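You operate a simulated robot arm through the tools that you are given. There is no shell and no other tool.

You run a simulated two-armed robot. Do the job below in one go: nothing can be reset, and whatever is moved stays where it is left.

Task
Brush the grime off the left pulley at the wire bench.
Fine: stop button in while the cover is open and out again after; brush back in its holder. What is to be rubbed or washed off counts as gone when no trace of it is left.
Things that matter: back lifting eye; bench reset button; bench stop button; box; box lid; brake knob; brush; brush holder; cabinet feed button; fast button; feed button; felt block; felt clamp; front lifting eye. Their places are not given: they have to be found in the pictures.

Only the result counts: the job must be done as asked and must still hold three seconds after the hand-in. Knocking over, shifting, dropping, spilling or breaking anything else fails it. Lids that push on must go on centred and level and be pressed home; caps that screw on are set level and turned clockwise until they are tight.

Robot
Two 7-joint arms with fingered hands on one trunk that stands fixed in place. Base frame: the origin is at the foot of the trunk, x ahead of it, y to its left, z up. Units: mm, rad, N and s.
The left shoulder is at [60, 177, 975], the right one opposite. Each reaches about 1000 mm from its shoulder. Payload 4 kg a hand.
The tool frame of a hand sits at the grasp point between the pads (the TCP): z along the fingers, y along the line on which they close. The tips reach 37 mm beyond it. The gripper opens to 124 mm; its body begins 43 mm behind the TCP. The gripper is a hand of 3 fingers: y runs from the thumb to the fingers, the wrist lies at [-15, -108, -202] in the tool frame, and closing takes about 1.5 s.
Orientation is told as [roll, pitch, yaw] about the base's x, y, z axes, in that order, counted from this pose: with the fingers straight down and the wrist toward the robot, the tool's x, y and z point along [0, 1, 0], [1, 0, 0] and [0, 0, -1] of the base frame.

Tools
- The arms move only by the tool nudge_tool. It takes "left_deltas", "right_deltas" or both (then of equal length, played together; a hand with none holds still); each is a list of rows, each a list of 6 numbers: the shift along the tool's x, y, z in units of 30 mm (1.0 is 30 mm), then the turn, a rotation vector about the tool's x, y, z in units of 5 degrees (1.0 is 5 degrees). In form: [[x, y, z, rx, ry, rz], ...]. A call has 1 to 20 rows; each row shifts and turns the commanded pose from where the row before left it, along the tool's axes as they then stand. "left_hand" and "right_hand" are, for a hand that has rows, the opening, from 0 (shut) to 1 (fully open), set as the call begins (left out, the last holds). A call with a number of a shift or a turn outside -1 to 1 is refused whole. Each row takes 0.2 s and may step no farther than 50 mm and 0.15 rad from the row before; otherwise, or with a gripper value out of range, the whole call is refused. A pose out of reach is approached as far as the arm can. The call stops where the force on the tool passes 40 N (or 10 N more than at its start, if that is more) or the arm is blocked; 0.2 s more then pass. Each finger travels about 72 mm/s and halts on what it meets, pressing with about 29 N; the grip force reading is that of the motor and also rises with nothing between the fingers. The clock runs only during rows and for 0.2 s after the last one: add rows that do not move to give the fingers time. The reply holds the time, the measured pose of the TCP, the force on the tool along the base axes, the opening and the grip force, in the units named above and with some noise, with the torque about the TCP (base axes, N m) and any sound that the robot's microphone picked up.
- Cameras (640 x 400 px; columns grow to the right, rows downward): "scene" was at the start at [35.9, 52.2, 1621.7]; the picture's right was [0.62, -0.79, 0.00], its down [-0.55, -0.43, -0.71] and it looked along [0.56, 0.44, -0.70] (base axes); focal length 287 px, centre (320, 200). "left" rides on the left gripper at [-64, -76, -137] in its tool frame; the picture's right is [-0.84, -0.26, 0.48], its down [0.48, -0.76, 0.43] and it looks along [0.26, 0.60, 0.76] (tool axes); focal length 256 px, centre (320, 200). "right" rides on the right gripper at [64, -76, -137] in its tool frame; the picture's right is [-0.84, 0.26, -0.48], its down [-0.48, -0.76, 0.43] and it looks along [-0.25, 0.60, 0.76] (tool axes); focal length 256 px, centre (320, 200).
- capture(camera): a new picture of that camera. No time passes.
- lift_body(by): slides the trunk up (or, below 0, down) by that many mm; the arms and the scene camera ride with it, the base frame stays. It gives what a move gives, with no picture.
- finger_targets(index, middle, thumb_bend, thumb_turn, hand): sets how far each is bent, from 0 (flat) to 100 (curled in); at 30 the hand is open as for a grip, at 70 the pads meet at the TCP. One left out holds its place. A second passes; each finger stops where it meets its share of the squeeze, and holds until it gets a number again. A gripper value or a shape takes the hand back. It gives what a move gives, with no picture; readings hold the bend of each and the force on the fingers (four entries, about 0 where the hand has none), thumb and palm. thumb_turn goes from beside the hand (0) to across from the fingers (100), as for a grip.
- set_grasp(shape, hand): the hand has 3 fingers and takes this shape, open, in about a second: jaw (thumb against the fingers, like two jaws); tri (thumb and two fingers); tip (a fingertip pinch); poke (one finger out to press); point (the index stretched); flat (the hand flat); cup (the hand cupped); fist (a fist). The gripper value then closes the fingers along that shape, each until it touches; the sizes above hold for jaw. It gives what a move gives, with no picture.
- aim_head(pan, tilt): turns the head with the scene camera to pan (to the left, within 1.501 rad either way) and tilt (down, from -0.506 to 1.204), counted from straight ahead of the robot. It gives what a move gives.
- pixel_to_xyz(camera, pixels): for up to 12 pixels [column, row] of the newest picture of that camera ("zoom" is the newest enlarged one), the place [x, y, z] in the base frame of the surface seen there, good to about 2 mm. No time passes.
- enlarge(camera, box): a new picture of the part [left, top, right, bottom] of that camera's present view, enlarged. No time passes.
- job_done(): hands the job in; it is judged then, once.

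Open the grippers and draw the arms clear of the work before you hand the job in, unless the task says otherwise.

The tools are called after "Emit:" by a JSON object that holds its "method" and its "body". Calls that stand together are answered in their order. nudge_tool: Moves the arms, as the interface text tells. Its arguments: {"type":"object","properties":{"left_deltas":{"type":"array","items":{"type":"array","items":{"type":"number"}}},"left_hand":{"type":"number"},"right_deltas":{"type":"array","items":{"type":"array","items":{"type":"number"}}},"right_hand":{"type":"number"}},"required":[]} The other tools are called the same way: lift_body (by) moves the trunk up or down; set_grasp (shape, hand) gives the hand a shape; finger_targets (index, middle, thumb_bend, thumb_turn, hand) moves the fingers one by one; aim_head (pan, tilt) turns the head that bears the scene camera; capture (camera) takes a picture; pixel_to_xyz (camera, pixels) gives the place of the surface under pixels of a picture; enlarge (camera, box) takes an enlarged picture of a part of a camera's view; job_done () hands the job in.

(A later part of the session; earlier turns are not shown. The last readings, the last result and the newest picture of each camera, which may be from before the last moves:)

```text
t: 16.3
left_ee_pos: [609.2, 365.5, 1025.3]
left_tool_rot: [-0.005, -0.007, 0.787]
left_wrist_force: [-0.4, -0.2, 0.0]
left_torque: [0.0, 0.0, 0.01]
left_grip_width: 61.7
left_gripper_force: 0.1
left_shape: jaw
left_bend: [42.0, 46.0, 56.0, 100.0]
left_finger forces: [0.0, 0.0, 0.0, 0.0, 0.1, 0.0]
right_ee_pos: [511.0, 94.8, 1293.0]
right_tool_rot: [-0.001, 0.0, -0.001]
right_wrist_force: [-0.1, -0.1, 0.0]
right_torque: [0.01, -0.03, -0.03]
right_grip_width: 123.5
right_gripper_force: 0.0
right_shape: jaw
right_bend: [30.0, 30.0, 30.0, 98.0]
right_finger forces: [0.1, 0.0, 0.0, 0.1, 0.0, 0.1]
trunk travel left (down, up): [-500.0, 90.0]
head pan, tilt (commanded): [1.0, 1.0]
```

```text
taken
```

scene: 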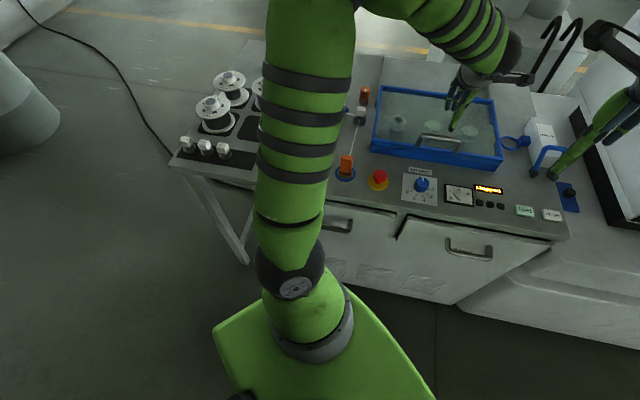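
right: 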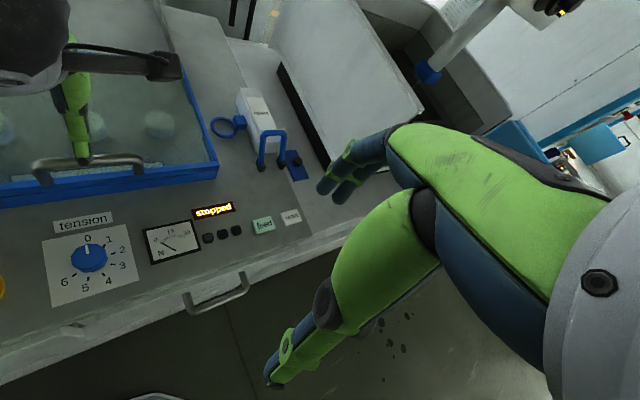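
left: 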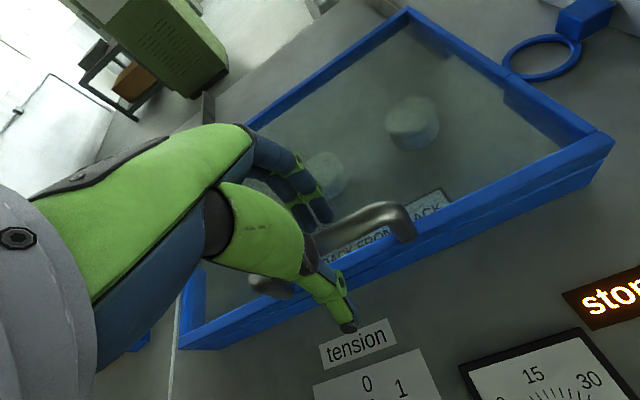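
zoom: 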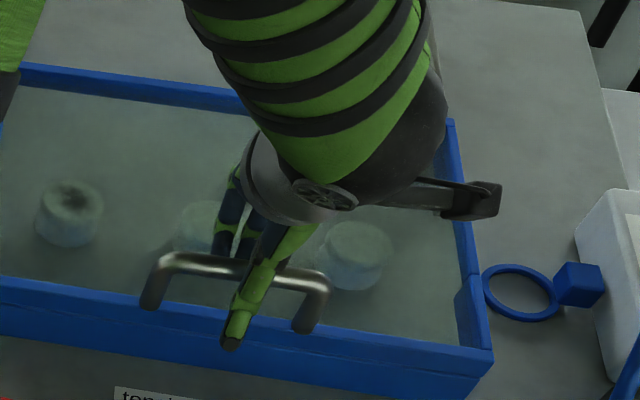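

The thumb is in front of the bar and the fingers behind it. I close the gripper on the bar.

Emit:
{"method": "nudge_tool", "body": {"left_deltas": [[0, 0, 0.1, 0, 0, 0], [0, 0, 0, 0, 0, 0], [0, 0, 0, 0, 0, 0], [0, 0, 0, 0, 0, 0], [0, 0, 0, 0, 0, 0], [0, 0, 0, 0, 0, 0]], "left_hand": 0}}

Emit:
{"method": "enlarge", "body": {"camera": "scene", "box": [400, 70, 520, 170]}}

```text
t: 17.7
left_ee_pos: [609.2, 364.8, 1020.1]
left_tool_rot: [-0.003, -0.006, 0.788]
left_wrist_force: [-3.1, -2.8, -5.6]
left_torque: [0.06, 0.03, 0.17]
left_grip_width: 6.5
left_gripper_force: 29.1
left_shape: jaw
left_bend: [70.0, 70.0, 63.0, 100.0]
left_finger forces: [23.5, 0.0, 0.0, 0.1, 28.3, 0.0]
right_ee_pos: [511.0, 94.9, 1294.3]
right_tool_rot: [0.002, 0.0, 0.0]
right_wrist_force: [0.7, -0.3, 0.2]
right_torque: [0.02, 0.02, 0.03]
right_grip_width: 123.4
right_gripper_force: 0.0
right_shape: jaw
right_bend: [30.0, 30.0, 30.0, 98.0]
right_finger forces: [0.1, 0.0, 0.1, 0.0, 0.1, 0.1]
trunk travel left (down, up): [-500.0, 90.0]
head pan, tilt (commanded): [1.0, 1.0]
```

```text
4.00 times, centred on (460, 120) of scene
```

zoom: 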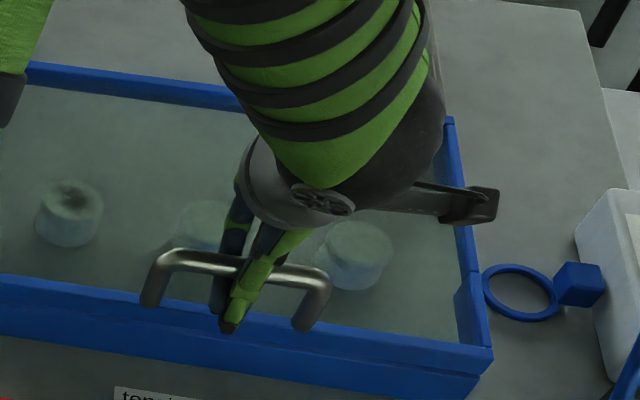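

The bar is gripped (thumb 28 N, index 24 N). I try a small push of 15 mm along the tool's y (toward the back) and watch force.

Emit:
{"method": "nudge_tool", "body": {"left_deltas": [[0, 0.1, 0, 0, 0, 0], [0, 0.2, 0, 0, 0, 0], [0, 0.2, 0, 0, 0, 0], [0, 0, 0, 0, 0, 0]]}}

Emit:
{"method": "enlarge", "body": {"camera": "scene", "box": [370, 70, 520, 170]}}

```text
t: 18.7
left_ee_pos: [619.8, 375.7, 1020.4]
left_tool_rot: [-0.004, -0.007, 0.788]
left_wrist_force: [0.2, -1.0, -9.4]
left_torque: [0.06, 0.04, 0.17]
left_grip_width: 6.1
left_gripper_force: 29.1
left_shape: jaw
left_bend: [70.0, 70.0, 63.0, 100.0]
left_finger forces: [24.5, 0.2, 0.1, 0.1, 26.7, 0.0]
right_ee_pos: [512.0, 94.5, 1293.2]
right_tool_rot: [-0.002, 0.001, 0.002]
right_wrist_force: [0.0, 0.3, -0.7]
right_torque: [0.03, -0.03, 0.03]
right_grip_width: 123.5
right_gripper_force: 0.1
right_shape: jaw
right_bend: [30.0, 30.0, 30.0, 98.0]
right_finger forces: [0.1, 0.0, 0.0, 0.0, 0.0, 0.0]
trunk travel left (down, up): [-500.0, 90.0]
head pan, tilt (commanded): [1.0, 1.0]
```

```text
4.00 times, centred on (445, 120) of scene
```

zoom: 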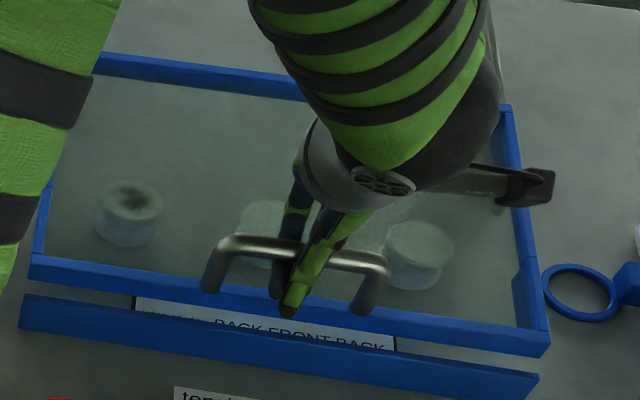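

The cover slides back freely, separating from the front base wall. I continue pushing 120 mm further.

Emit:
{"method": "nudge_tool", "body": {"left_deltas": [[0, 0.3, 0, 0, 0, 0], [0, 0.5, 0, 0, 0, 0], [0, 0.5, 0, 0, 0, 0], [0, 0.5, 0, 0, 0, 0], [0, 0.5, 0, 0, 0, 0], [0, 0.5, 0, 0, 0, 0], [0, 0.5, 0, 0, 0, 0], [0, 0.5, 0, 0, 0, 0], [0, 0.3, 0, 0, 0, 0], [0, 0, 0, 0, 0, 0]]}}

Emit:
{"method": "capture", "body": {"camera": "scene"}}

```text
t: 20.9
left_ee_pos: [706.3, 462.3, 1020.5]
left_tool_rot: [-0.003, -0.008, 0.787]
left_wrist_force: [-1.4, -0.3, -7.0]
left_torque: [0.02, 0.04, 0.21]
left_grip_width: 5.6
left_gripper_force: 29.2
left_shape: jaw
left_bend: [70.0, 70.0, 63.0, 100.0]
left_finger forces: [24.4, 0.1, 0.1, 0.0, 27.0, 0.0]
right_ee_pos: [512.1, 94.9, 1292.7]
right_tool_rot: [0.001, -0.002, 0.0]
right_wrist_force: [-1.0, -0.3, 0.6]
right_torque: [-0.01, -0.01, -0.02]
right_grip_width: 123.6
right_gripper_force: 0.0
right_shape: jaw
right_bend: [30.0, 30.0, 30.0, 98.0]
right_finger forces: [0.0, 0.0, 0.1, 0.1, 0.0, 0.1]
trunk travel left (down, up): [-500.0, 90.0]
head pan, tilt (commanded): [1.0, 1.0]
```

```text
taken
```

scene: 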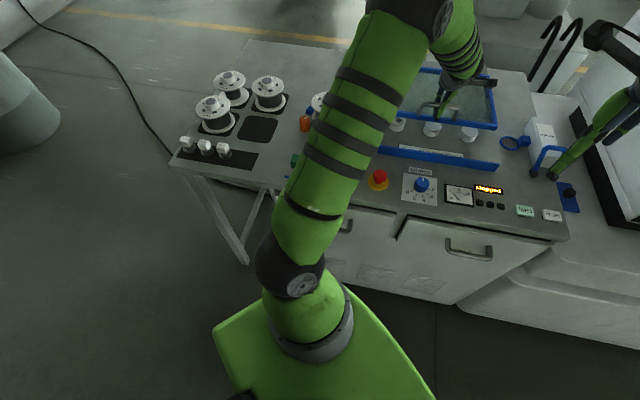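

The cover has moved about 137 mm with little force. I push another 100 mm or so, watching reach and force.

Emit:
{"method": "nudge_tool", "body": {"left_deltas": [[0, 0.3, 0, 0, 0, 0], [0, 0.5, 0, 0, 0, 0], [0, 0.5, 0, 0, 0, 0], [0, 0.5, 0, 0, 0, 0], [0, 0.5, 0, 0, 0, 0], [0, 0.5, 0, 0, 0, 0], [0, 0.3, 0, 0, 0, 0], [0, 0, 0, 0, 0, 0]]}}

Emit:
{"method": "capture", "body": {"camera": "scene"}}

```text
t: 22.7
left_ee_pos: [773.2, 528.1, 1021.0]
left_tool_rot: [-0.003, -0.006, 0.786]
left_wrist_force: [-0.8, -0.9, -12.6]
left_torque: [0.03, 0.05, 0.16]
left_grip_width: 6.0
left_gripper_force: 28.6
left_shape: jaw
left_bend: [70.0, 70.0, 63.0, 100.0]
left_finger forces: [25.2, 0.4, 0.0, 0.1, 26.9, 0.1]
right_ee_pos: [511.7, 94.7, 1293.2]
right_tool_rot: [-0.001, 0.002, 0.0]
right_wrist_force: [0.1, 0.2, 0.7]
right_torque: [-0.04, -0.03, 0.02]
right_grip_width: 123.4
right_gripper_force: 0.0
right_shape: jaw
right_bend: [30.0, 30.0, 30.0, 98.0]
right_finger forces: [0.0, 0.0, 0.1, 0.0, 0.1, 0.0]
trunk travel left (down, up): [-500.0, 90.0]
head pan, tilt (commanded): [1.0, 1.0]
```

```text
taken
```

scene: 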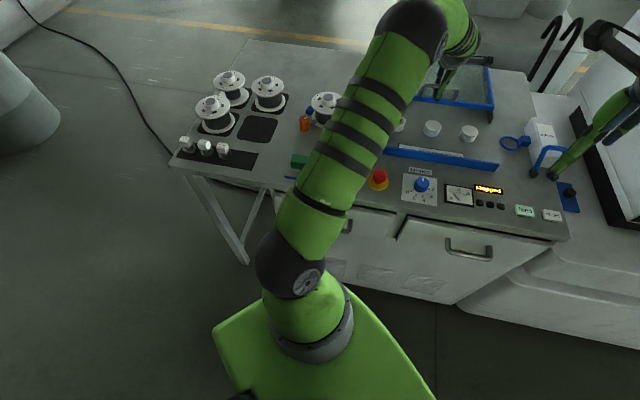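

Cover front is now around v≈922, well behind the pulleys. I push a little more toward the end of travel in small steps, and relax a couple of mm in z.

Emit:
{"method": "nudge_tool", "body": {"left_deltas": [[0, 0.2, 0.03, 0, 0, 0], [0, 0.2, 0.03, 0, 0, 0], [0, 0.2, 0, 0, 0, 0], [0, 0, 0, 0, 0, 0]]}}

Emit:
{"method": "aim_head", "body": {"pan": 0.75, "tilt": 0.7}}

Emit:
{"method": "capture", "body": {"camera": "scene"}}

```text
t: 23.7
left_ee_pos: [784.7, 540.7, 1020.3]
left_tool_rot: [-0.005, -0.006, 0.786]
left_wrist_force: [-0.5, -0.1, -5.2]
left_torque: [0.03, 0.03, 0.21]
left_grip_width: 5.7
left_gripper_force: 29.2
left_shape: jaw
left_bend: [70.0, 70.0, 63.0, 100.0]
left_finger forces: [24.6, 0.4, 0.0, 0.1, 26.4, 0.1]
right_ee_pos: [513.0, 93.6, 1292.5]
right_tool_rot: [0.001, -0.001, -0.001]
right_wrist_force: [-0.8, 0.1, 0.5]
right_torque: [0.02, -0.02, -0.02]
right_grip_width: 123.7
right_gripper_force: 0.0
right_shape: jaw
right_bend: [30.0, 30.0, 30.0, 98.0]
right_finger forces: [0.0, 0.0, 0.0, 0.1, 0.0, 0.0]
trunk travel left (down, up): [-500.0, 90.0]
head pan, tilt (commanded): [1.0, 1.0]
```

```text
t: 24.5
left_ee_pos: [784.2, 539.6, 1020.4]
left_tool_rot: [-0.006, -0.006, 0.788]
left_wrist_force: [1.4, 1.0, -2.5]
left_torque: [0.06, 0.0, 0.19]
left_grip_width: 5.5
left_gripper_force: 28.7
left_shape: jaw
left_bend: [70.0, 70.0, 63.0, 100.0]
left_finger forces: [24.7, 0.3, 0.1, 0.0, 26.0, 0.0]
right_ee_pos: [512.8, 94.2, 1294.3]
right_tool_rot: [-0.002, 0.001, 0.0]
right_wrist_force: [-0.1, 0.4, -0.5]
right_torque: [0.0, 0.02, 0.02]
right_grip_width: 123.5
right_gripper_force: 0.1
right_shape: jaw
right_bend: [30.0, 30.0, 30.0, 98.0]
right_finger forces: [0.0, 0.0, 0.0, 0.0, 0.0, 0.0]
trunk travel left (down, up): [-500.0, 90.0]
head pan, tilt (commanded): [0.75, 0.7]
```

```text
taken
```

scene: 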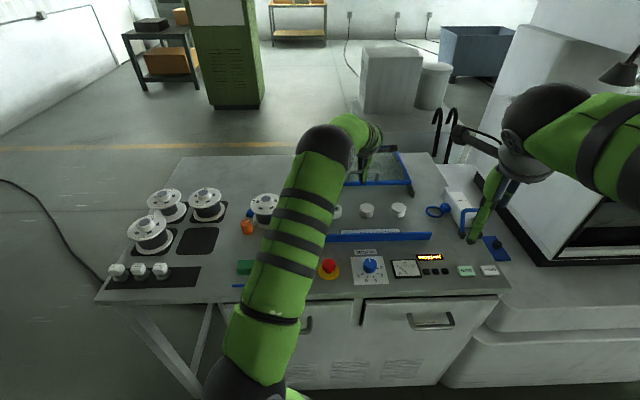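

The cover is now about 249 mm back, the pulleys at (337,211), (367,210), (400,210) uncovered. I release the handle and rise.

Emit:
{"method": "nudge_tool", "body": {"left_deltas": [[0, 0, 0, 0, 0, 0], [0, 0, 0, 0, 0, 0], [0, 0, 0, 0, 0, 0], [0, 0, 0, 0, 0, 0], [0, 0, 0, 0, 0, 0], [0, 0, -0.5, 0, 0, 0], [0, 0, -1, 0, 0, 0], [0, 0, -1, 0, 0, 0], [0, 0, -1, 0, 0, 0], [0, 0, 0, 0, 0, 0]], "left_hand": 0.5}}

Emit:
{"method": "capture", "body": {"camera": "left"}}

Emit:
{"method": "enlarge", "body": {"camera": "scene", "box": [300, 130, 440, 250]}}

```text
t: 26.7
left_ee_pos: [785.5, 538.6, 1125.5]
left_tool_rot: [-0.005, -0.007, 0.788]
left_wrist_force: [0.0, 0.6, -0.8]
left_torque: [-0.01, 0.01, 0.0]
left_grip_width: 61.7
left_gripper_force: 0.0
left_shape: jaw
left_bend: [42.0, 46.0, 56.0, 100.0]
left_finger forces: [0.0, 0.1, 0.0, 0.0, 0.1, 0.0]
right_ee_pos: [512.1, 94.9, 1294.5]
right_tool_rot: [0.0, 0.0, 0.0]
right_wrist_force: [-0.4, -0.7, -0.8]
right_torque: [0.03, 0.01, 0.05]
right_grip_width: 123.8
right_gripper_force: 0.1
right_shape: jaw
right_bend: [30.0, 30.0, 30.0, 98.0]
right_finger forces: [0.0, 0.1, 0.0, 0.0, 0.1, 0.0]
trunk travel left (down, up): [-500.0, 90.0]
head pan, tilt (commanded): [0.75, 0.7]
```

```text
taken
```

left: 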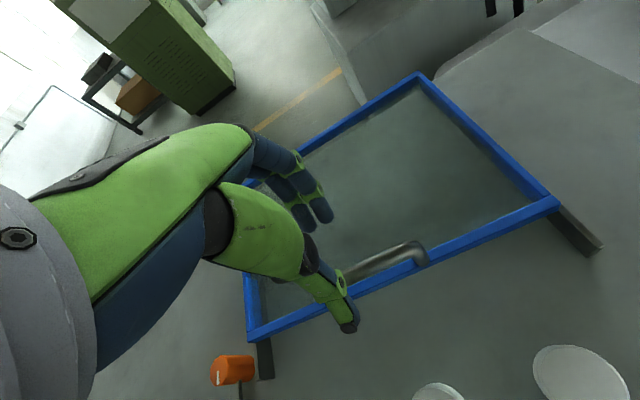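

```text
3.33 times, centred on (370, 190) of scene
```

zoom: 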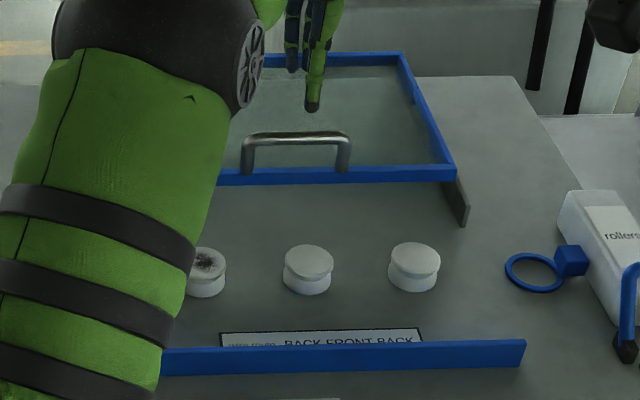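

The cover rests on its rails, handle released. I carry the left hand over to above the brush at (264,548), setting the opening to about 46 mm.

Emit:
{"method": "nudge_tool", "body": {"left_deltas": [[0.89, -0.855, -0.2, 0, 0, 0], [0.89, -0.855, 0, 0, 0, 0], [0.89, -0.855, 0, 0, 0, 0], [0.89, -0.855, 0, 0, 0, 0], [0.89, -0.855, 0, 0, 0, 0], [0.89, -0.855, 0, 0, 0, 0], [0.89, -0.855, 0, 0, 0, 0], [0.89, -0.855, 0, 0, 0, 0], [0.89, -0.855, 0, 0, 0, 0], [0.89, -0.855, 0, 0, 0, 0], [0.89, -0.855, 0, 0, 0, 0], [0.89, -0.855, 0, 0, 0, 0], [0.89, -0.855, 0, 0, 0, 0], [0.89, -0.855, 0, 0, 0, 0], [0, 0, 0, 0, 0, 0]], "left_hand": 0.38}}

Emit:
{"method": "aim_head", "body": {"pan": 1.05, "tilt": 0.95}}

Emit:
{"method": "capture", "body": {"camera": "scene"}}

Emit:
{"method": "capture", "body": {"camera": "left"}}

```text
t: 29.9
left_ee_pos: [263.5, 549.8, 1125.7]
left_tool_rot: [-0.005, -0.006, 0.785]
left_wrist_force: [0.3, -0.1, 0.1]
left_torque: [0.0, -0.01, -0.03]
left_grip_width: 47.7
left_gripper_force: 0.0
left_shape: jaw
left_bend: [47.0, 51.0, 59.0, 100.0]
left_finger forces: [0.0, 0.0, 0.0, 0.0, 0.1, 0.0]
right_ee_pos: [512.4, 94.6, 1292.3]
right_tool_rot: [-0.003, 0.0, 0.001]
right_wrist_force: [0.1, 0.6, 0.3]
right_torque: [0.02, -0.01, 0.03]
right_grip_width: 123.5
right_gripper_force: 0.1
right_shape: jaw
right_bend: [30.0, 30.0, 30.0, 98.0]
right_finger forces: [0.0, 0.0, 0.0, 0.0, 0.0, 0.1]
trunk travel left (down, up): [-500.0, 90.0]
head pan, tilt (commanded): [0.75, 0.7]
```

```text
t: 30.7
left_ee_pos: [263.3, 549.1, 1126.2]
left_tool_rot: [-0.006, -0.006, 0.787]
left_wrist_force: [0.4, -0.2, 0.4]
left_torque: [-0.01, 0.0, 0.03]
left_grip_width: 47.5
left_gripper_force: 0.0
left_shape: jaw
left_bend: [47.0, 51.0, 59.0, 100.0]
left_finger forces: [0.0, 0.1, 0.0, 0.0, 0.0, 0.1]
right_ee_pos: [510.9, 95.2, 1293.1]
right_tool_rot: [-0.001, 0.002, 0.0]
right_wrist_force: [-0.4, -0.4, 0.5]
right_torque: [0.01, 0.0, -0.01]
right_grip_width: 123.7
right_gripper_force: 0.0
right_shape: jaw
right_bend: [30.0, 30.0, 30.0, 98.0]
right_finger forces: [0.0, 0.0, 0.0, 0.0, 0.0, 0.0]
trunk travel left (down, up): [-500.0, 90.0]
head pan, tilt (commanded): [1.051, 0.949]
```

```text
taken
```

scene: 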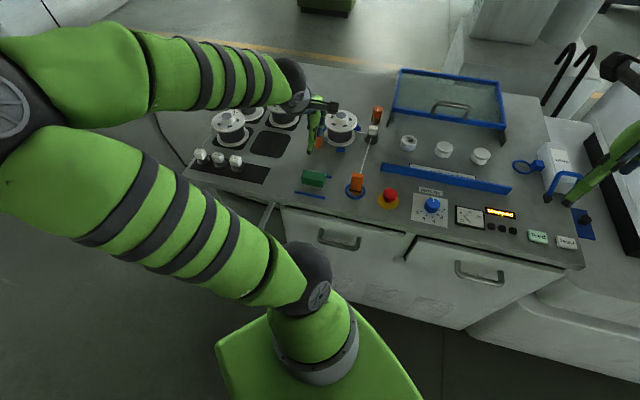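

```text
taken
```

left: 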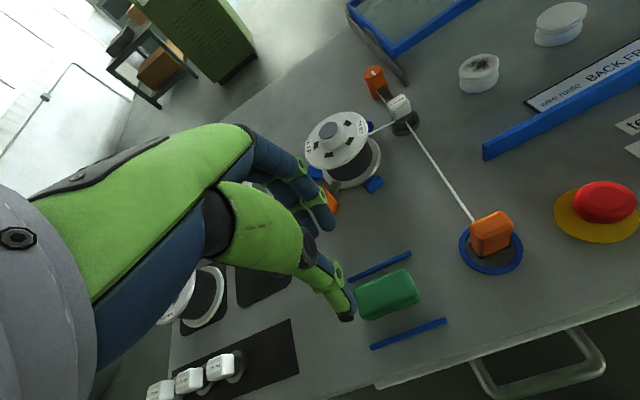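

The brush is visible at scene (314,178) and left view (388,294). I refine its position and yaw with zoomed measurements.

Emit:
{"method": "enlarge", "body": {"camera": "scene", "box": [290, 160, 338, 205]}}

Emit:
{"method": "pixel_to_xyz", "body": {"camera": "zoom", "pixels": [[240, 110], [300, 110], [360, 130], [400, 140], [220, 150], [300, 170], [380, 190], [240, 200], [350, 210], [420, 170], [420, 200], [205, 180]]}}

Emit:
{"method": "enlarge", "body": {"camera": "left", "box": [330, 240, 450, 350]}}

Emit:
{"method": "pixel_to_xyz", "body": {"camera": "zoom", "pixels": [[170, 170], [250, 150], [350, 110], [400, 110], [450, 140], [460, 190], [200, 220], [300, 210], [400, 180], [200, 270], [340, 250], [430, 215]]}}

```text
8.89 times, centred on (314, 182) of scene
```

zoom: 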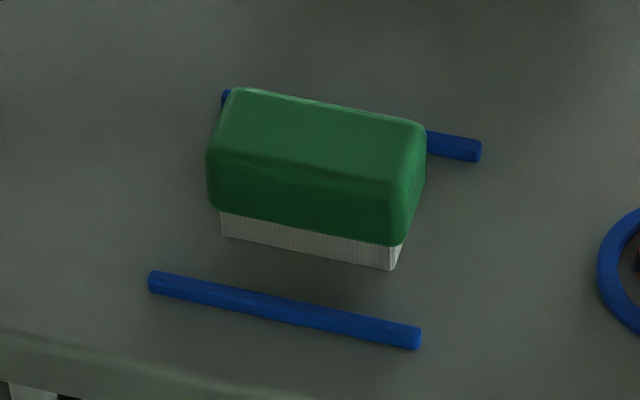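

```text
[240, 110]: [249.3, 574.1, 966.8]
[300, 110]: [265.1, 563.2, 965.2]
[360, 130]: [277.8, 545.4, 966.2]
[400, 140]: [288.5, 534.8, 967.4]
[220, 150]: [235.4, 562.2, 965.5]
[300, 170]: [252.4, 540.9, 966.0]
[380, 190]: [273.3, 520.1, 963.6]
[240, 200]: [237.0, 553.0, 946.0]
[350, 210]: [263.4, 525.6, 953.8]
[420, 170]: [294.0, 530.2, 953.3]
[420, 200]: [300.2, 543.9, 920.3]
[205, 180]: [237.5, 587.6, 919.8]
```

```text
3.64 times, centred on (390, 295) of left
```

zoom: 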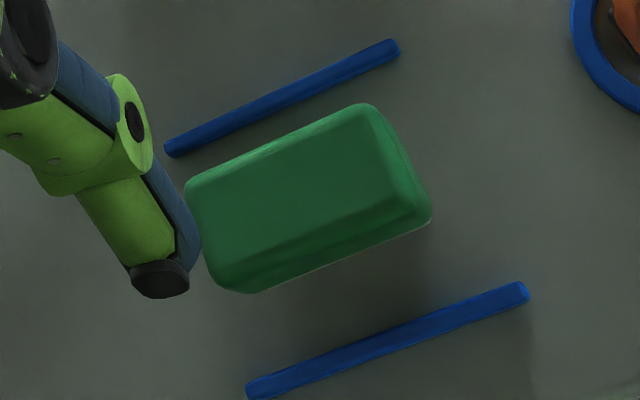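

```text
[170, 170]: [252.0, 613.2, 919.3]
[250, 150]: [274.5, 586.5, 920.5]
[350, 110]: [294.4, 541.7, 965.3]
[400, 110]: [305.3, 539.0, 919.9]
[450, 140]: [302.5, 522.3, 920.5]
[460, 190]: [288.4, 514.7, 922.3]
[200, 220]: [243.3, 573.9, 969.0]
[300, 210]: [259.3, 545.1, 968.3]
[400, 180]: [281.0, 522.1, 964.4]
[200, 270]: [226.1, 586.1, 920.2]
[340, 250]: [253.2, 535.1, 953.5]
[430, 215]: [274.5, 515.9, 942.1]
```

The brush centre works out to (264.5,548.0), aligned with the tool's yaw, so the hand is well centred. I descend to about z=985 first and look.

Emit:
{"method": "nudge_tool", "body": {"left_deltas": [[-0.05, 0, 0.94, 0, 0, 0], [0, 0, 0.94, 0, 0, 0], [0, 0, 0.94, 0, 0, 0], [0, 0, 0.94, 0, 0, 0], [0, 0, 0.94, 0, 0, 0], [0, 0, 0, 0, 0, 0]]}}

Emit:
{"method": "enlarge", "body": {"camera": "scene", "box": [280, 140, 350, 205]}}

Emit:
{"method": "enlarge", "body": {"camera": "left", "box": [270, 180, 450, 350]}}

```text
t: 32.1
left_ee_pos: [277.2, 560.3, 1002.7]
left_tool_rot: [-0.003, -0.015, 0.784]
left_wrist_force: [7.0, -3.6, 33.8]
left_torque: [-0.92, 0.27, 0.22]
left_grip_width: 45.2
left_gripper_force: 0.0
left_shape: jaw
left_bend: [48.0, 51.0, 61.0, 97.0]
left_finger forces: [0.0, 0.0, 0.0, 0.0, 33.8, 0.0]
left hand out of reach, approached as far as the arm can: row 3, 4, 5
right_ee_pos: [512.0, 90.6, 1293.4]
right_tool_rot: [0.003, -0.001, -0.001]
right_wrist_force: [0.2, -0.7, 0.2]
right_torque: [0.03, -0.01, -0.03]
right_grip_width: 123.4
right_gripper_force: 0.1
right_shape: jaw
right_bend: [30.0, 30.0, 30.0, 98.0]
right_finger forces: [0.0, 0.0, 0.0, 0.0, 0.1, 0.0]
trunk travel left (down, up): [-500.0, 90.0]
head pan, tilt (commanded): [1.051, 0.949]
```

```text
6.15 times, centred on (315, 172) of scene
```

zoom: 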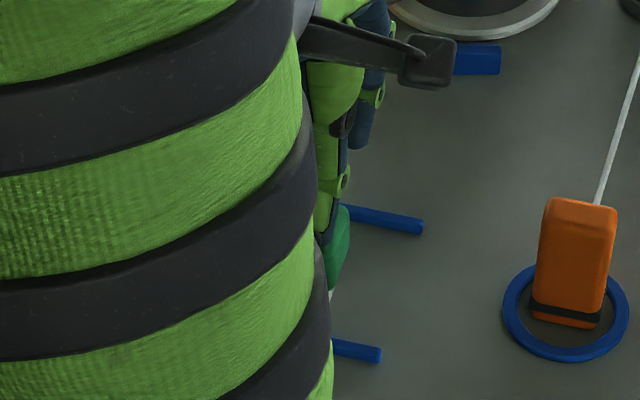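

```text
2.35 times, centred on (360, 265) of left
```

zoom: 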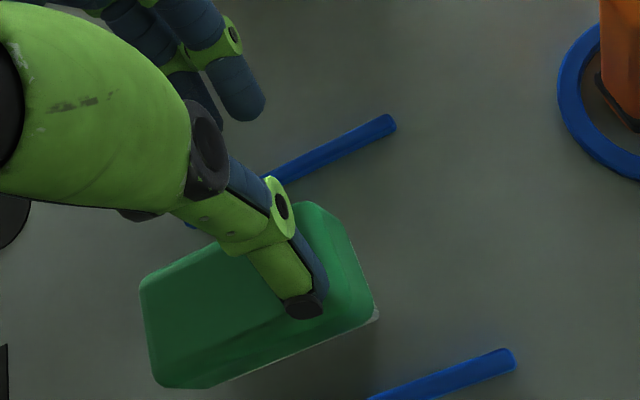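

The pose became out of reach (arm too folded) and the thumb is pressing on the brush top at 34 N. I back straight up at once.

Emit:
{"method": "nudge_tool", "body": {"left_deltas": [[0, 0, -0.9, 0, 0, 0], [0, 0, -0.9, 0, 0, 0], [0, 0, -0.9, 0, 0, 0], [0, 0, -0.9, 0, 0, 0], [0, 0, -0.9, 0, 0, 0], [0, 0, -0.9, 0, 0, 0], [0, 0, -0.9, 0, 0, 0], [0, 0, 0, 0, 0, 0]]}}

Emit:
{"method": "capture", "body": {"camera": "scene"}}

Emit:
{"method": "enlarge", "body": {"camera": "scene", "box": [290, 160, 338, 205]}}

```text
t: 33.9
left_ee_pos: [275.1, 562.5, 1190.0]
left_tool_rot: [-0.006, -0.007, 0.787]
left_wrist_force: [0.2, 0.3, 0.7]
left_torque: [0.0, 0.03, -0.03]
left_grip_width: 47.2
left_gripper_force: 0.2
left_shape: jaw
left_bend: [48.0, 51.0, 59.0, 100.0]
left_finger forces: [0.1, 0.0, 0.1, 0.0, 0.0, 0.0]
right_ee_pos: [510.2, 93.5, 1294.1]
right_tool_rot: [0.0, 0.0, -0.001]
right_wrist_force: [-0.4, -1.2, 0.1]
right_torque: [0.02, -0.02, -0.03]
right_grip_width: 123.7
right_gripper_force: 0.1
right_shape: jaw
right_bend: [30.0, 30.0, 30.0, 98.0]
right_finger forces: [0.0, 0.0, 0.0, 0.1, 0.0, 0.1]
trunk travel left (down, up): [-500.0, 90.0]
head pan, tilt (commanded): [1.051, 0.949]
```

```text
taken
```

scene: 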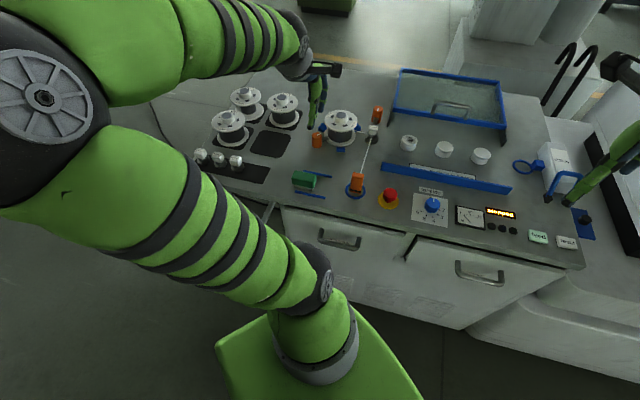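

```text
8.89 times, centred on (314, 182) of scene
```

zoom: 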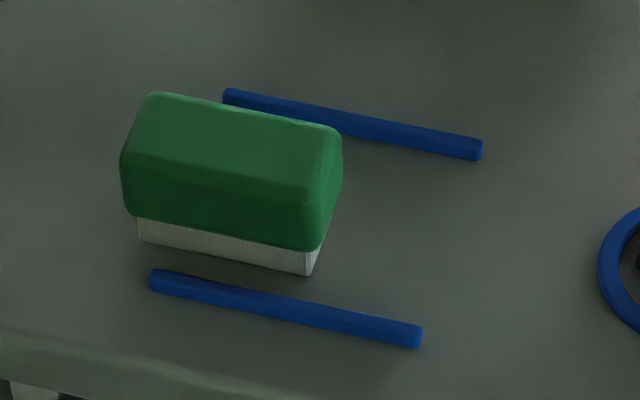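

The brush got nudged about 25 mm sideways along its holder rails but stands upright. I raise the hand 60 mm then lower the trunk 200 mm so the brush becomes reachable.

Emit:
{"method": "nudge_tool", "body": {"left_deltas": [[0, 0, -1, 0, 0, 0], [0, 0, -1, 0, 0, 0], [0, 0, -0.5, 0, 0, 0]]}}

Emit:
{"method": "lift_body", "body": {"by": -200}}

Emit:
{"method": "capture", "body": {"camera": "scene"}}

Emit:
{"method": "capture", "body": {"camera": "left"}}

Emit:
{"method": "capture", "body": {"camera": "right"}}

```text
t: 34.7
left_ee_pos: [273.6, 560.5, 1266.4]
left_tool_rot: [-0.005, -0.008, 0.785]
left_wrist_force: [0.5, 0.2, 0.9]
left_torque: [0.01, -0.02, 0.0]
left_grip_width: 47.2
left_gripper_force: 0.1
left_shape: jaw
left_bend: [48.0, 51.0, 59.0, 100.0]
left_finger forces: [0.1, 0.0, 0.0, 0.0, 0.0, 0.1]
right_ee_pos: [510.9, 93.7, 1293.1]
right_tool_rot: [-0.001, 0.0, 0.0]
right_wrist_force: [-0.5, 0.1, 0.5]
right_torque: [0.04, 0.01, 0.01]
right_grip_width: 123.6
right_gripper_force: 0.2
right_shape: jaw
right_bend: [30.0, 30.0, 30.0, 98.0]
right_finger forces: [0.0, 0.0, 0.0, 0.0, 0.0, 0.0]
trunk travel left (down, up): [-500.0, 90.0]
head pan, tilt (commanded): [1.051, 0.949]
```

```text
t: 36.9
left_ee_pos: [274.5, 561.2, 1065.3]
left_tool_rot: [-0.006, -0.007, 0.786]
left_wrist_force: [-1.0, -0.2, 0.0]
left_torque: [0.0, -0.01, -0.01]
left_grip_width: 46.9
left_gripper_force: 0.1
left_shape: jaw
left_bend: [48.0, 51.0, 59.0, 100.0]
left_finger forces: [0.0, 0.0, 0.0, 0.1, 0.1, 0.1]
right_ee_pos: [511.3, 93.5, 1093.7]
right_tool_rot: [0.0, 0.0, 0.0]
right_wrist_force: [-1.0, 0.4, 0.9]
right_torque: [0.0, 0.0, -0.01]
right_grip_width: 123.9
right_gripper_force: 0.1
right_shape: jaw
right_bend: [30.0, 30.0, 30.0, 98.0]
right_finger forces: [0.1, 0.0, 0.0, 0.0, 0.0, 0.0]
trunk travel left (down, up): [-300.0, 290.0]
head pan, tilt (commanded): [1.051, 0.949]
```

```text
taken
```

scene: 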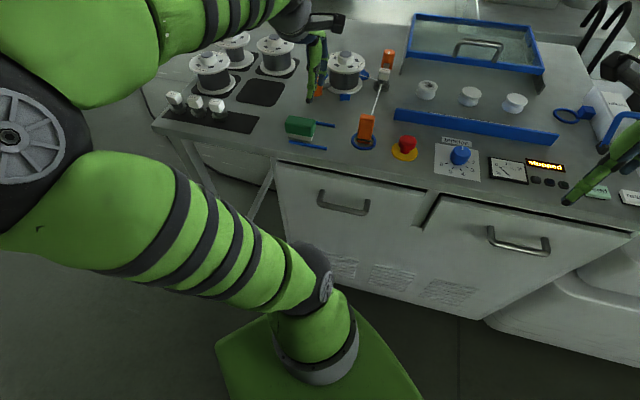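

```text
taken
```

left: 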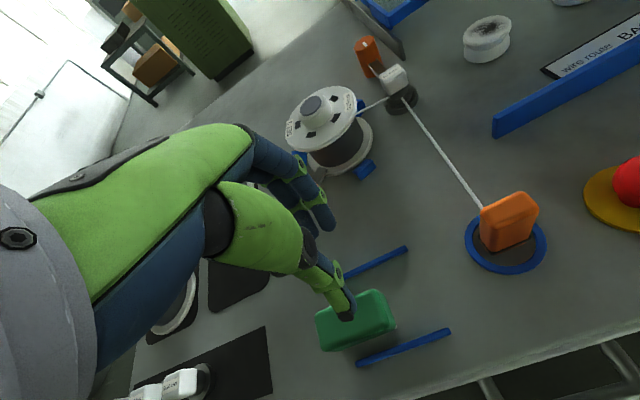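

```text
taken
```

right: 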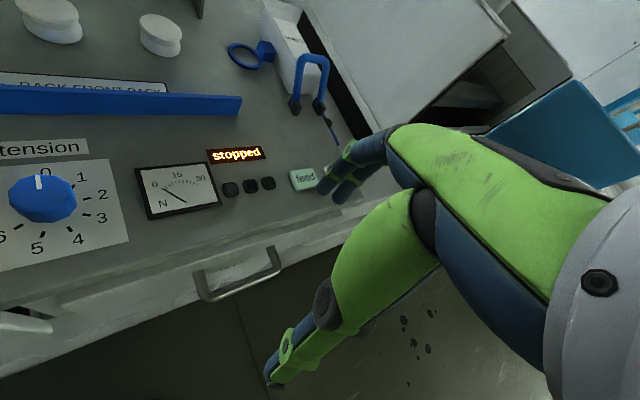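

With the trunk lower, I measure the brush's present position and both holder rails.

Emit:
{"method": "enlarge", "body": {"camera": "scene", "box": [275, 100, 345, 165]}}

Emit:
{"method": "pixel_to_xyz", "body": {"camera": "zoom", "pixels": [[110, 110], [200, 125], [270, 140], [100, 140], [180, 155], [240, 165], [110, 180], [200, 200], [260, 190], [130, 160], [280, 170], [225, 150]]}}

Emit:
{"method": "enlarge", "body": {"camera": "left", "box": [300, 230, 460, 370]}}

Emit:
{"method": "pixel_to_xyz", "body": {"camera": "zoom", "pixels": [[100, 270], [200, 220], [270, 180], [330, 180], [360, 220], [150, 290], [250, 260], [340, 230], [180, 330], [300, 300], [90, 300], [300, 200]]}}

```text
6.15 times, centred on (310, 132) of scene
```

zoom: 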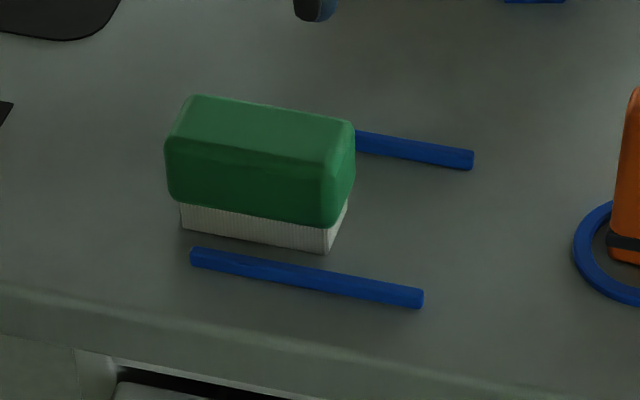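

```text
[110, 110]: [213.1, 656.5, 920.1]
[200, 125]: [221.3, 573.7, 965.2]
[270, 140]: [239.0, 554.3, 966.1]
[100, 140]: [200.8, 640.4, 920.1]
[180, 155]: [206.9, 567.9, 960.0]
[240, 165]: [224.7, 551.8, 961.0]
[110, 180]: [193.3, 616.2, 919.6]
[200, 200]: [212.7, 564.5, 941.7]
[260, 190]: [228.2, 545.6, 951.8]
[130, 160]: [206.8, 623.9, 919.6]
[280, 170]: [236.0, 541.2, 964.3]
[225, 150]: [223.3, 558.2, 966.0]
```

```text
2.86 times, centred on (380, 300) of left
```

zoom: 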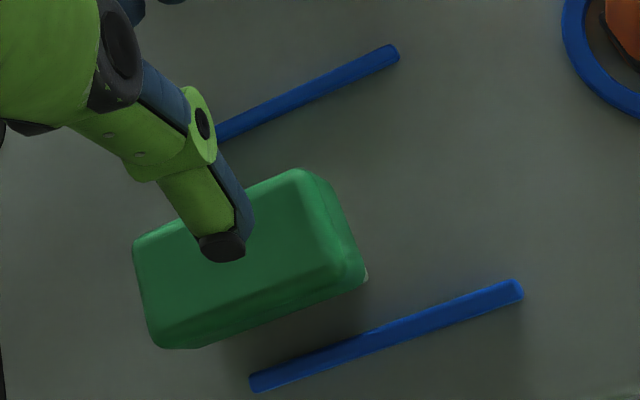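

```text
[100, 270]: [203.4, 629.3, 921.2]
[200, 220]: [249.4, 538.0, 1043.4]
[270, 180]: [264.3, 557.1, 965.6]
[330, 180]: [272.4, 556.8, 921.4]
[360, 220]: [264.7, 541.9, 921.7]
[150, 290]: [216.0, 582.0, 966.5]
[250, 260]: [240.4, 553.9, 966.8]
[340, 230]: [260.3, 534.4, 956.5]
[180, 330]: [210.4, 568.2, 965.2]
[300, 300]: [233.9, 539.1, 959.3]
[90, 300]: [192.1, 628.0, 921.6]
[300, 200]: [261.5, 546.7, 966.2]
```

I query more exact corner points of the brush in the scene zoom.

Emit:
{"method": "enlarge", "body": {"camera": "scene", "box": [285, 105, 325, 145]}}

Emit:
{"method": "pixel_to_xyz", "body": {"camera": "zoom", "pixels": [[115, 75], [365, 118], [325, 185], [70, 140], [70, 215], [310, 270], [320, 270], [95, 260], [310, 310], [365, 180], [200, 290], [190, 220]]}}

```text
10.00 times, centred on (305, 125) of scene
```

zoom: 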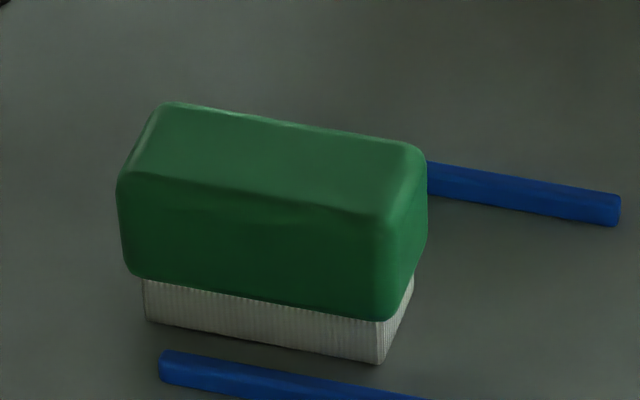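

```text
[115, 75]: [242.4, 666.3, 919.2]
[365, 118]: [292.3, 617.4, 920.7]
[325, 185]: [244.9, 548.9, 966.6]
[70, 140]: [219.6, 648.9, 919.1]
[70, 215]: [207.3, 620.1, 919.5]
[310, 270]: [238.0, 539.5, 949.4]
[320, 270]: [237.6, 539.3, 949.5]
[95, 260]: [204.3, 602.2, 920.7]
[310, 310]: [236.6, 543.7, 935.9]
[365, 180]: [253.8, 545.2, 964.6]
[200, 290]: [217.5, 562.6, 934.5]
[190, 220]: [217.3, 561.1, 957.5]
```

Emit:
{"method": "pixel_to_xyz", "body": {"camera": "zoom", "pixels": [[172, 110], [410, 150], [375, 205], [130, 182], [128, 260], [378, 310], [424, 190], [420, 240], [150, 310], [372, 350], [410, 290], [290, 128]]}}

```text
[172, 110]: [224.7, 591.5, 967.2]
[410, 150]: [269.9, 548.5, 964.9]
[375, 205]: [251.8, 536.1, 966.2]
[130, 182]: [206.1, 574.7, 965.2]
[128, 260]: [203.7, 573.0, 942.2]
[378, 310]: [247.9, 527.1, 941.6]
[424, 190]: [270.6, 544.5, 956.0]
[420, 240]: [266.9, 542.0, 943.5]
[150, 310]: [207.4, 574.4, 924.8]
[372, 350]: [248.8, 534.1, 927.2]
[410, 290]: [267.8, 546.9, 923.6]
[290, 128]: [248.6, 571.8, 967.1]
```

New brush centre is about (238,560.5). I move laterally above it, widening the opening slightly, and look before descending.

Emit:
{"method": "nudge_tool", "body": {"left_deltas": [[0.42, -0.437, 0, 0, 0, 0], [0.42, -0.437, 0, 0, 0, 0], [0, 0, 0.9, 0, 0, 0], [0, 0, 0, 0, 0, 0]], "left_hand": 0.46}}

Emit:
{"method": "enlarge", "body": {"camera": "left", "box": [270, 200, 450, 370]}}

Emit:
{"method": "enlarge", "body": {"camera": "scene", "box": [260, 60, 360, 165]}}

```text
t: 37.9
left_ee_pos: [237.2, 559.5, 1036.7]
left_tool_rot: [-0.005, -0.007, 0.787]
left_wrist_force: [0.3, -1.0, 0.2]
left_torque: [-0.03, -0.02, 0.02]
left_grip_width: 56.8
left_gripper_force: 0.0
left_shape: jaw
left_bend: [44.0, 47.0, 57.0, 100.0]
left_finger forces: [0.0, 0.0, 0.0, 0.0, 0.0, 0.0]
right_ee_pos: [511.1, 93.7, 1093.2]
right_tool_rot: [-0.001, 0.001, 0.001]
right_wrist_force: [0.1, 0.5, -0.1]
right_torque: [0.01, -0.02, -0.03]
right_grip_width: 123.8
right_gripper_force: 0.0
right_shape: jaw
right_bend: [30.0, 30.0, 30.0, 98.0]
right_finger forces: [0.1, 0.1, 0.0, 0.0, 0.0, 0.0]
trunk travel left (down, up): [-300.0, 290.0]
head pan, tilt (commanded): [1.051, 0.949]
```

```text
2.35 times, centred on (360, 285) of left
```

zoom: 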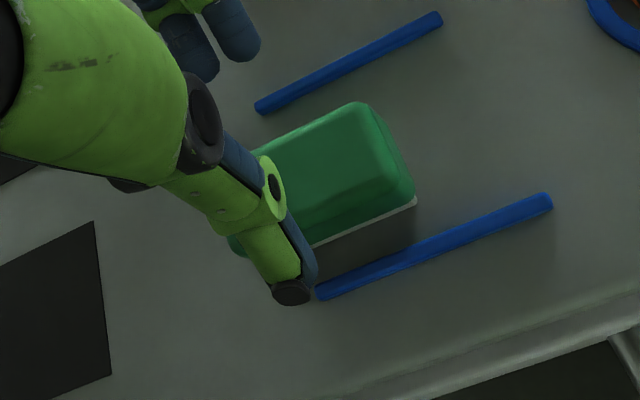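

```text
3.81 times, centred on (310, 112) of scene
```

zoom: 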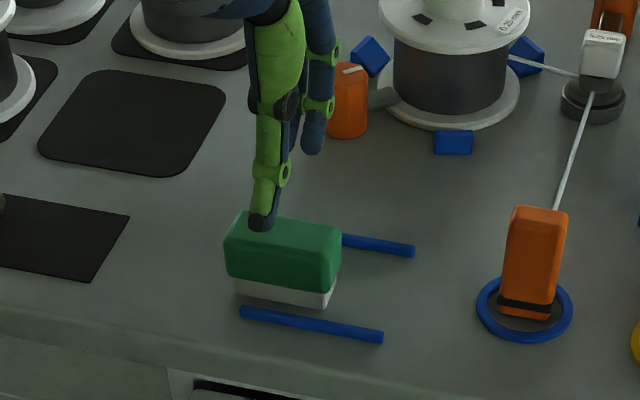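

I check the 3D positions of the thumb and finger tips in this scene zoom: thumb tip (262,220), finger tip (313,145).

Emit:
{"method": "pixel_to_xyz", "body": {"camera": "zoom", "pixels": [[258, 222], [270, 200], [262, 212], [313, 145], [310, 125], [318, 150]]}}

Emit:
{"method": "capture", "body": {"camera": "left"}}

Emit:
{"method": "pixel_to_xyz", "body": {"camera": "left", "pixels": [[352, 322], [345, 315], [340, 325], [340, 223], [325, 225], [345, 215]]}}

```text
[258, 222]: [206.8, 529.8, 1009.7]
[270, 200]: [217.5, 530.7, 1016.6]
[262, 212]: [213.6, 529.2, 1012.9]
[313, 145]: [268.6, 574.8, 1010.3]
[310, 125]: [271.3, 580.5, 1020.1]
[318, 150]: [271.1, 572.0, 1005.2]
```

```text
taken
```

left: 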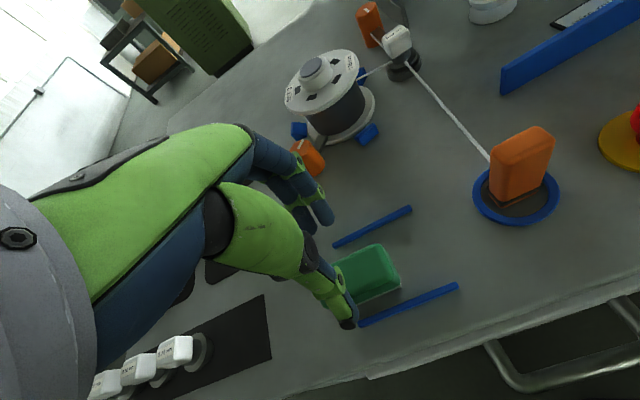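

```text
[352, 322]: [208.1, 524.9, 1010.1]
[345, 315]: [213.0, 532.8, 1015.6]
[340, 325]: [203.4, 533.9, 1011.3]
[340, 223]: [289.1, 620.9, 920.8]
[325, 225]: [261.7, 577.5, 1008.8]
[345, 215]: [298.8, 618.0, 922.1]
```

Thumb is ~13 mm in front of the brush's front face and the fingers ~10 mm behind it. I descend to TCP z≈970 so tips stay above the rails.

Emit:
{"method": "nudge_tool", "body": {"left_deltas": [[0, 0, 0.7, 0, 0, 0], [0, 0, 0.7, 0, 0, 0], [0, 0, 0.4, 0, 0, 0], [0, 0, 0.4, 0, 0, 0], [0, 0, 0, 0, 0, 0]]}}

Emit:
{"method": "enlarge", "body": {"camera": "scene", "box": [260, 60, 360, 165]}}

Emit:
{"method": "enlarge", "body": {"camera": "left", "box": [270, 200, 450, 370]}}

```text
t: 39.1
left_ee_pos: [238.0, 560.9, 971.3]
left_tool_rot: [-0.005, -0.007, 0.788]
left_wrist_force: [-0.1, 0.1, -0.6]
left_torque: [0.01, 0.02, -0.02]
left_grip_width: 57.1
left_gripper_force: 0.0
left_shape: jaw
left_bend: [44.0, 47.0, 57.0, 100.0]
left_finger forces: [0.0, 0.0, 0.0, 0.1, 0.1, 0.0]
right_ee_pos: [511.1, 92.7, 1094.0]
right_tool_rot: [0.0, -0.001, 0.001]
right_wrist_force: [-0.7, 0.6, -0.5]
right_torque: [0.05, 0.01, 0.0]
right_grip_width: 123.4
right_gripper_force: 0.1
right_shape: jaw
right_bend: [30.0, 30.0, 30.0, 98.0]
right_finger forces: [0.0, 0.1, 0.0, 0.1, 0.0, 0.1]
trunk travel left (down, up): [-300.0, 290.0]
head pan, tilt (commanded): [1.051, 0.949]
```

```text
3.81 times, centred on (310, 112) of scene
```

zoom: 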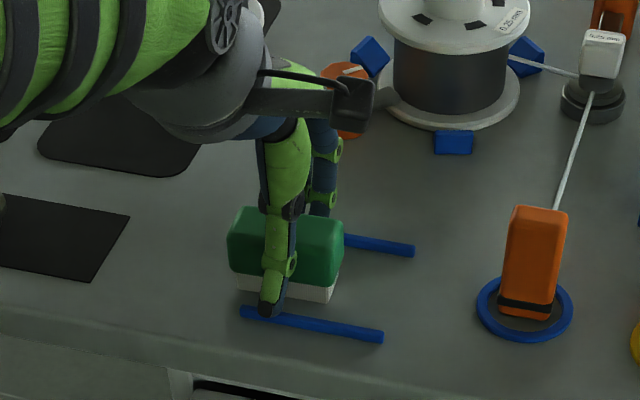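

```text
2.35 times, centred on (360, 285) of left
```

zoom: 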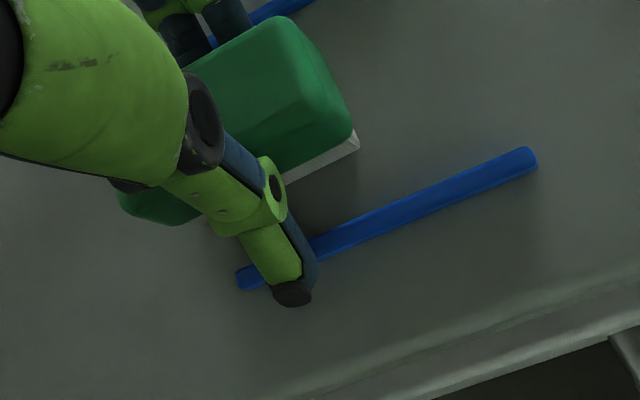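

The brush lies between thumb and fingers. I close the grip.

Emit:
{"method": "nudge_tool", "body": {"left_deltas": [[0, 0, 0, 0, 0, 0], [0, 0, 0, 0, 0, 0], [0, 0, 0, 0, 0, 0], [0, 0, 0, 0, 0, 0], [0, 0, 0, 0, 0, 0], [0, 0, 0, 0, 0, 0]], "left_hand": 0}}

Emit:
{"method": "enlarge", "body": {"camera": "scene", "box": [260, 60, 360, 165]}}

Emit:
{"method": "enlarge", "body": {"camera": "left", "box": [270, 200, 450, 370]}}

```text
t: 40.5
left_ee_pos: [238.1, 559.6, 971.2]
left_tool_rot: [-0.006, -0.009, 0.788]
left_wrist_force: [0.3, 3.5, 13.9]
left_torque: [0.35, -0.27, 0.05]
left_grip_width: 37.8
left_gripper_force: 29.0
left_shape: jaw
left_bend: [48.0, 52.0, 62.0, 100.0]
left_finger forces: [22.7, 14.2, 0.0, 0.1, 37.0, 0.1]
right_ee_pos: [511.6, 94.5, 1094.3]
right_tool_rot: [0.001, -0.001, -0.001]
right_wrist_force: [-0.3, -0.6, -0.2]
right_torque: [0.01, 0.01, 0.0]
right_grip_width: 123.9
right_gripper_force: 0.0
right_shape: jaw
right_bend: [30.0, 30.0, 30.0, 98.0]
right_finger forces: [0.0, 0.0, 0.0, 0.0, 0.0, 0.0]
trunk travel left (down, up): [-300.0, 290.0]
head pan, tilt (commanded): [1.051, 0.949]
```

```text
3.81 times, centred on (310, 112) of scene
```

zoom: 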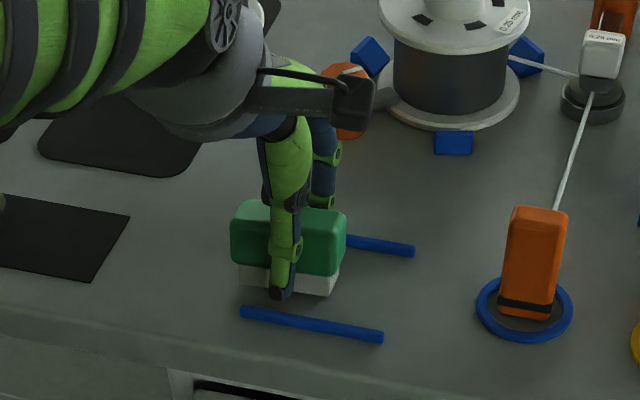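

```text
2.35 times, centred on (360, 285) of left
```

zoom: 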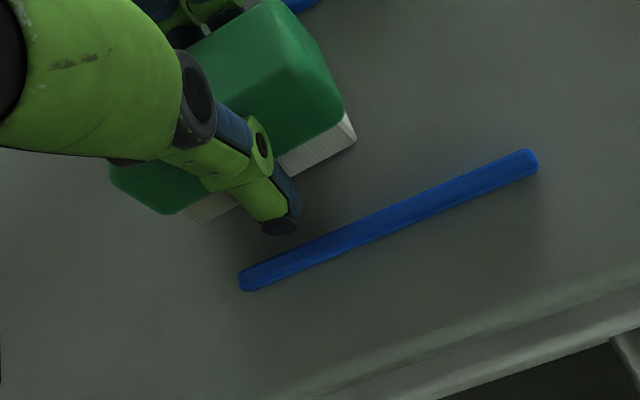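

The brush is gripped (index 23 N, middle 14 N, thumb 37 N). I lift it 60 mm and look at how it sits in the hand.

Emit:
{"method": "nudge_tool", "body": {"left_deltas": [[0, 0, -0.3, 0, 0, 0], [0, 0, -0.6, 0, 0, 0], [0, 0, -0.6, 0, 0, 0], [0, 0, -0.6, 0, 0, 0], [0, 0, 0, 0, 0, 0]]}}

Emit:
{"method": "enlarge", "body": {"camera": "scene", "box": [260, 40, 360, 145]}}

Emit:
{"method": "capture", "body": {"camera": "left"}}

Emit:
{"method": "enlarge", "body": {"camera": "left", "box": [270, 160, 430, 330]}}

```text
t: 41.7
left_ee_pos: [237.7, 559.7, 1035.1]
left_tool_rot: [-0.006, -0.008, 0.788]
left_wrist_force: [-0.3, 0.4, -0.7]
left_torque: [0.03, -0.01, 0.01]
left_grip_width: 36.6
left_gripper_force: 28.8
left_shape: jaw
left_bend: [49.0, 53.0, 62.0, 100.0]
left_finger forces: [22.3, 13.5, 0.1, 0.0, 35.6, 0.1]
right_ee_pos: [512.4, 93.5, 1094.4]
right_tool_rot: [0.0, 0.0, 0.001]
right_wrist_force: [-0.1, 0.2, -0.1]
right_torque: [-0.05, 0.01, -0.03]
right_grip_width: 123.6
right_gripper_force: 0.0
right_shape: jaw
right_bend: [30.0, 30.0, 30.0, 98.0]
right_finger forces: [0.0, 0.0, 0.0, 0.0, 0.0, 0.0]
trunk travel left (down, up): [-300.0, 290.0]
head pan, tilt (commanded): [1.051, 0.949]
```

```text
3.81 times, centred on (310, 92) of scene
```

zoom: 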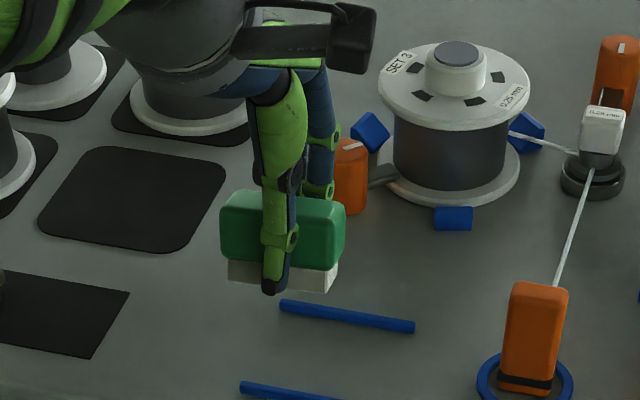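

```text
taken
```

left: 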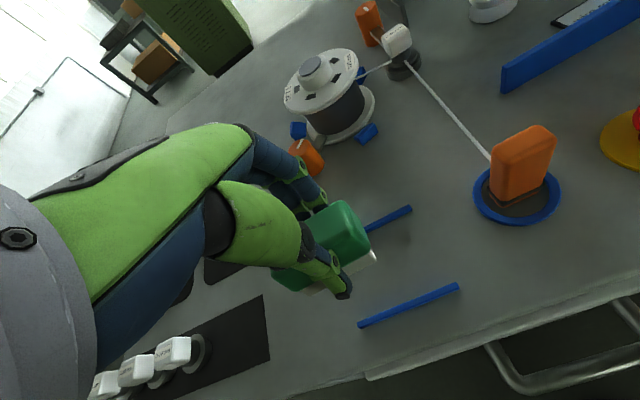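

```text
2.35 times, centred on (350, 245) of left
```

zoom: 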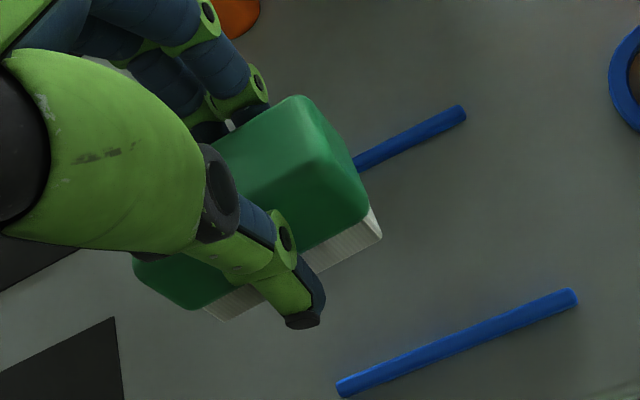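

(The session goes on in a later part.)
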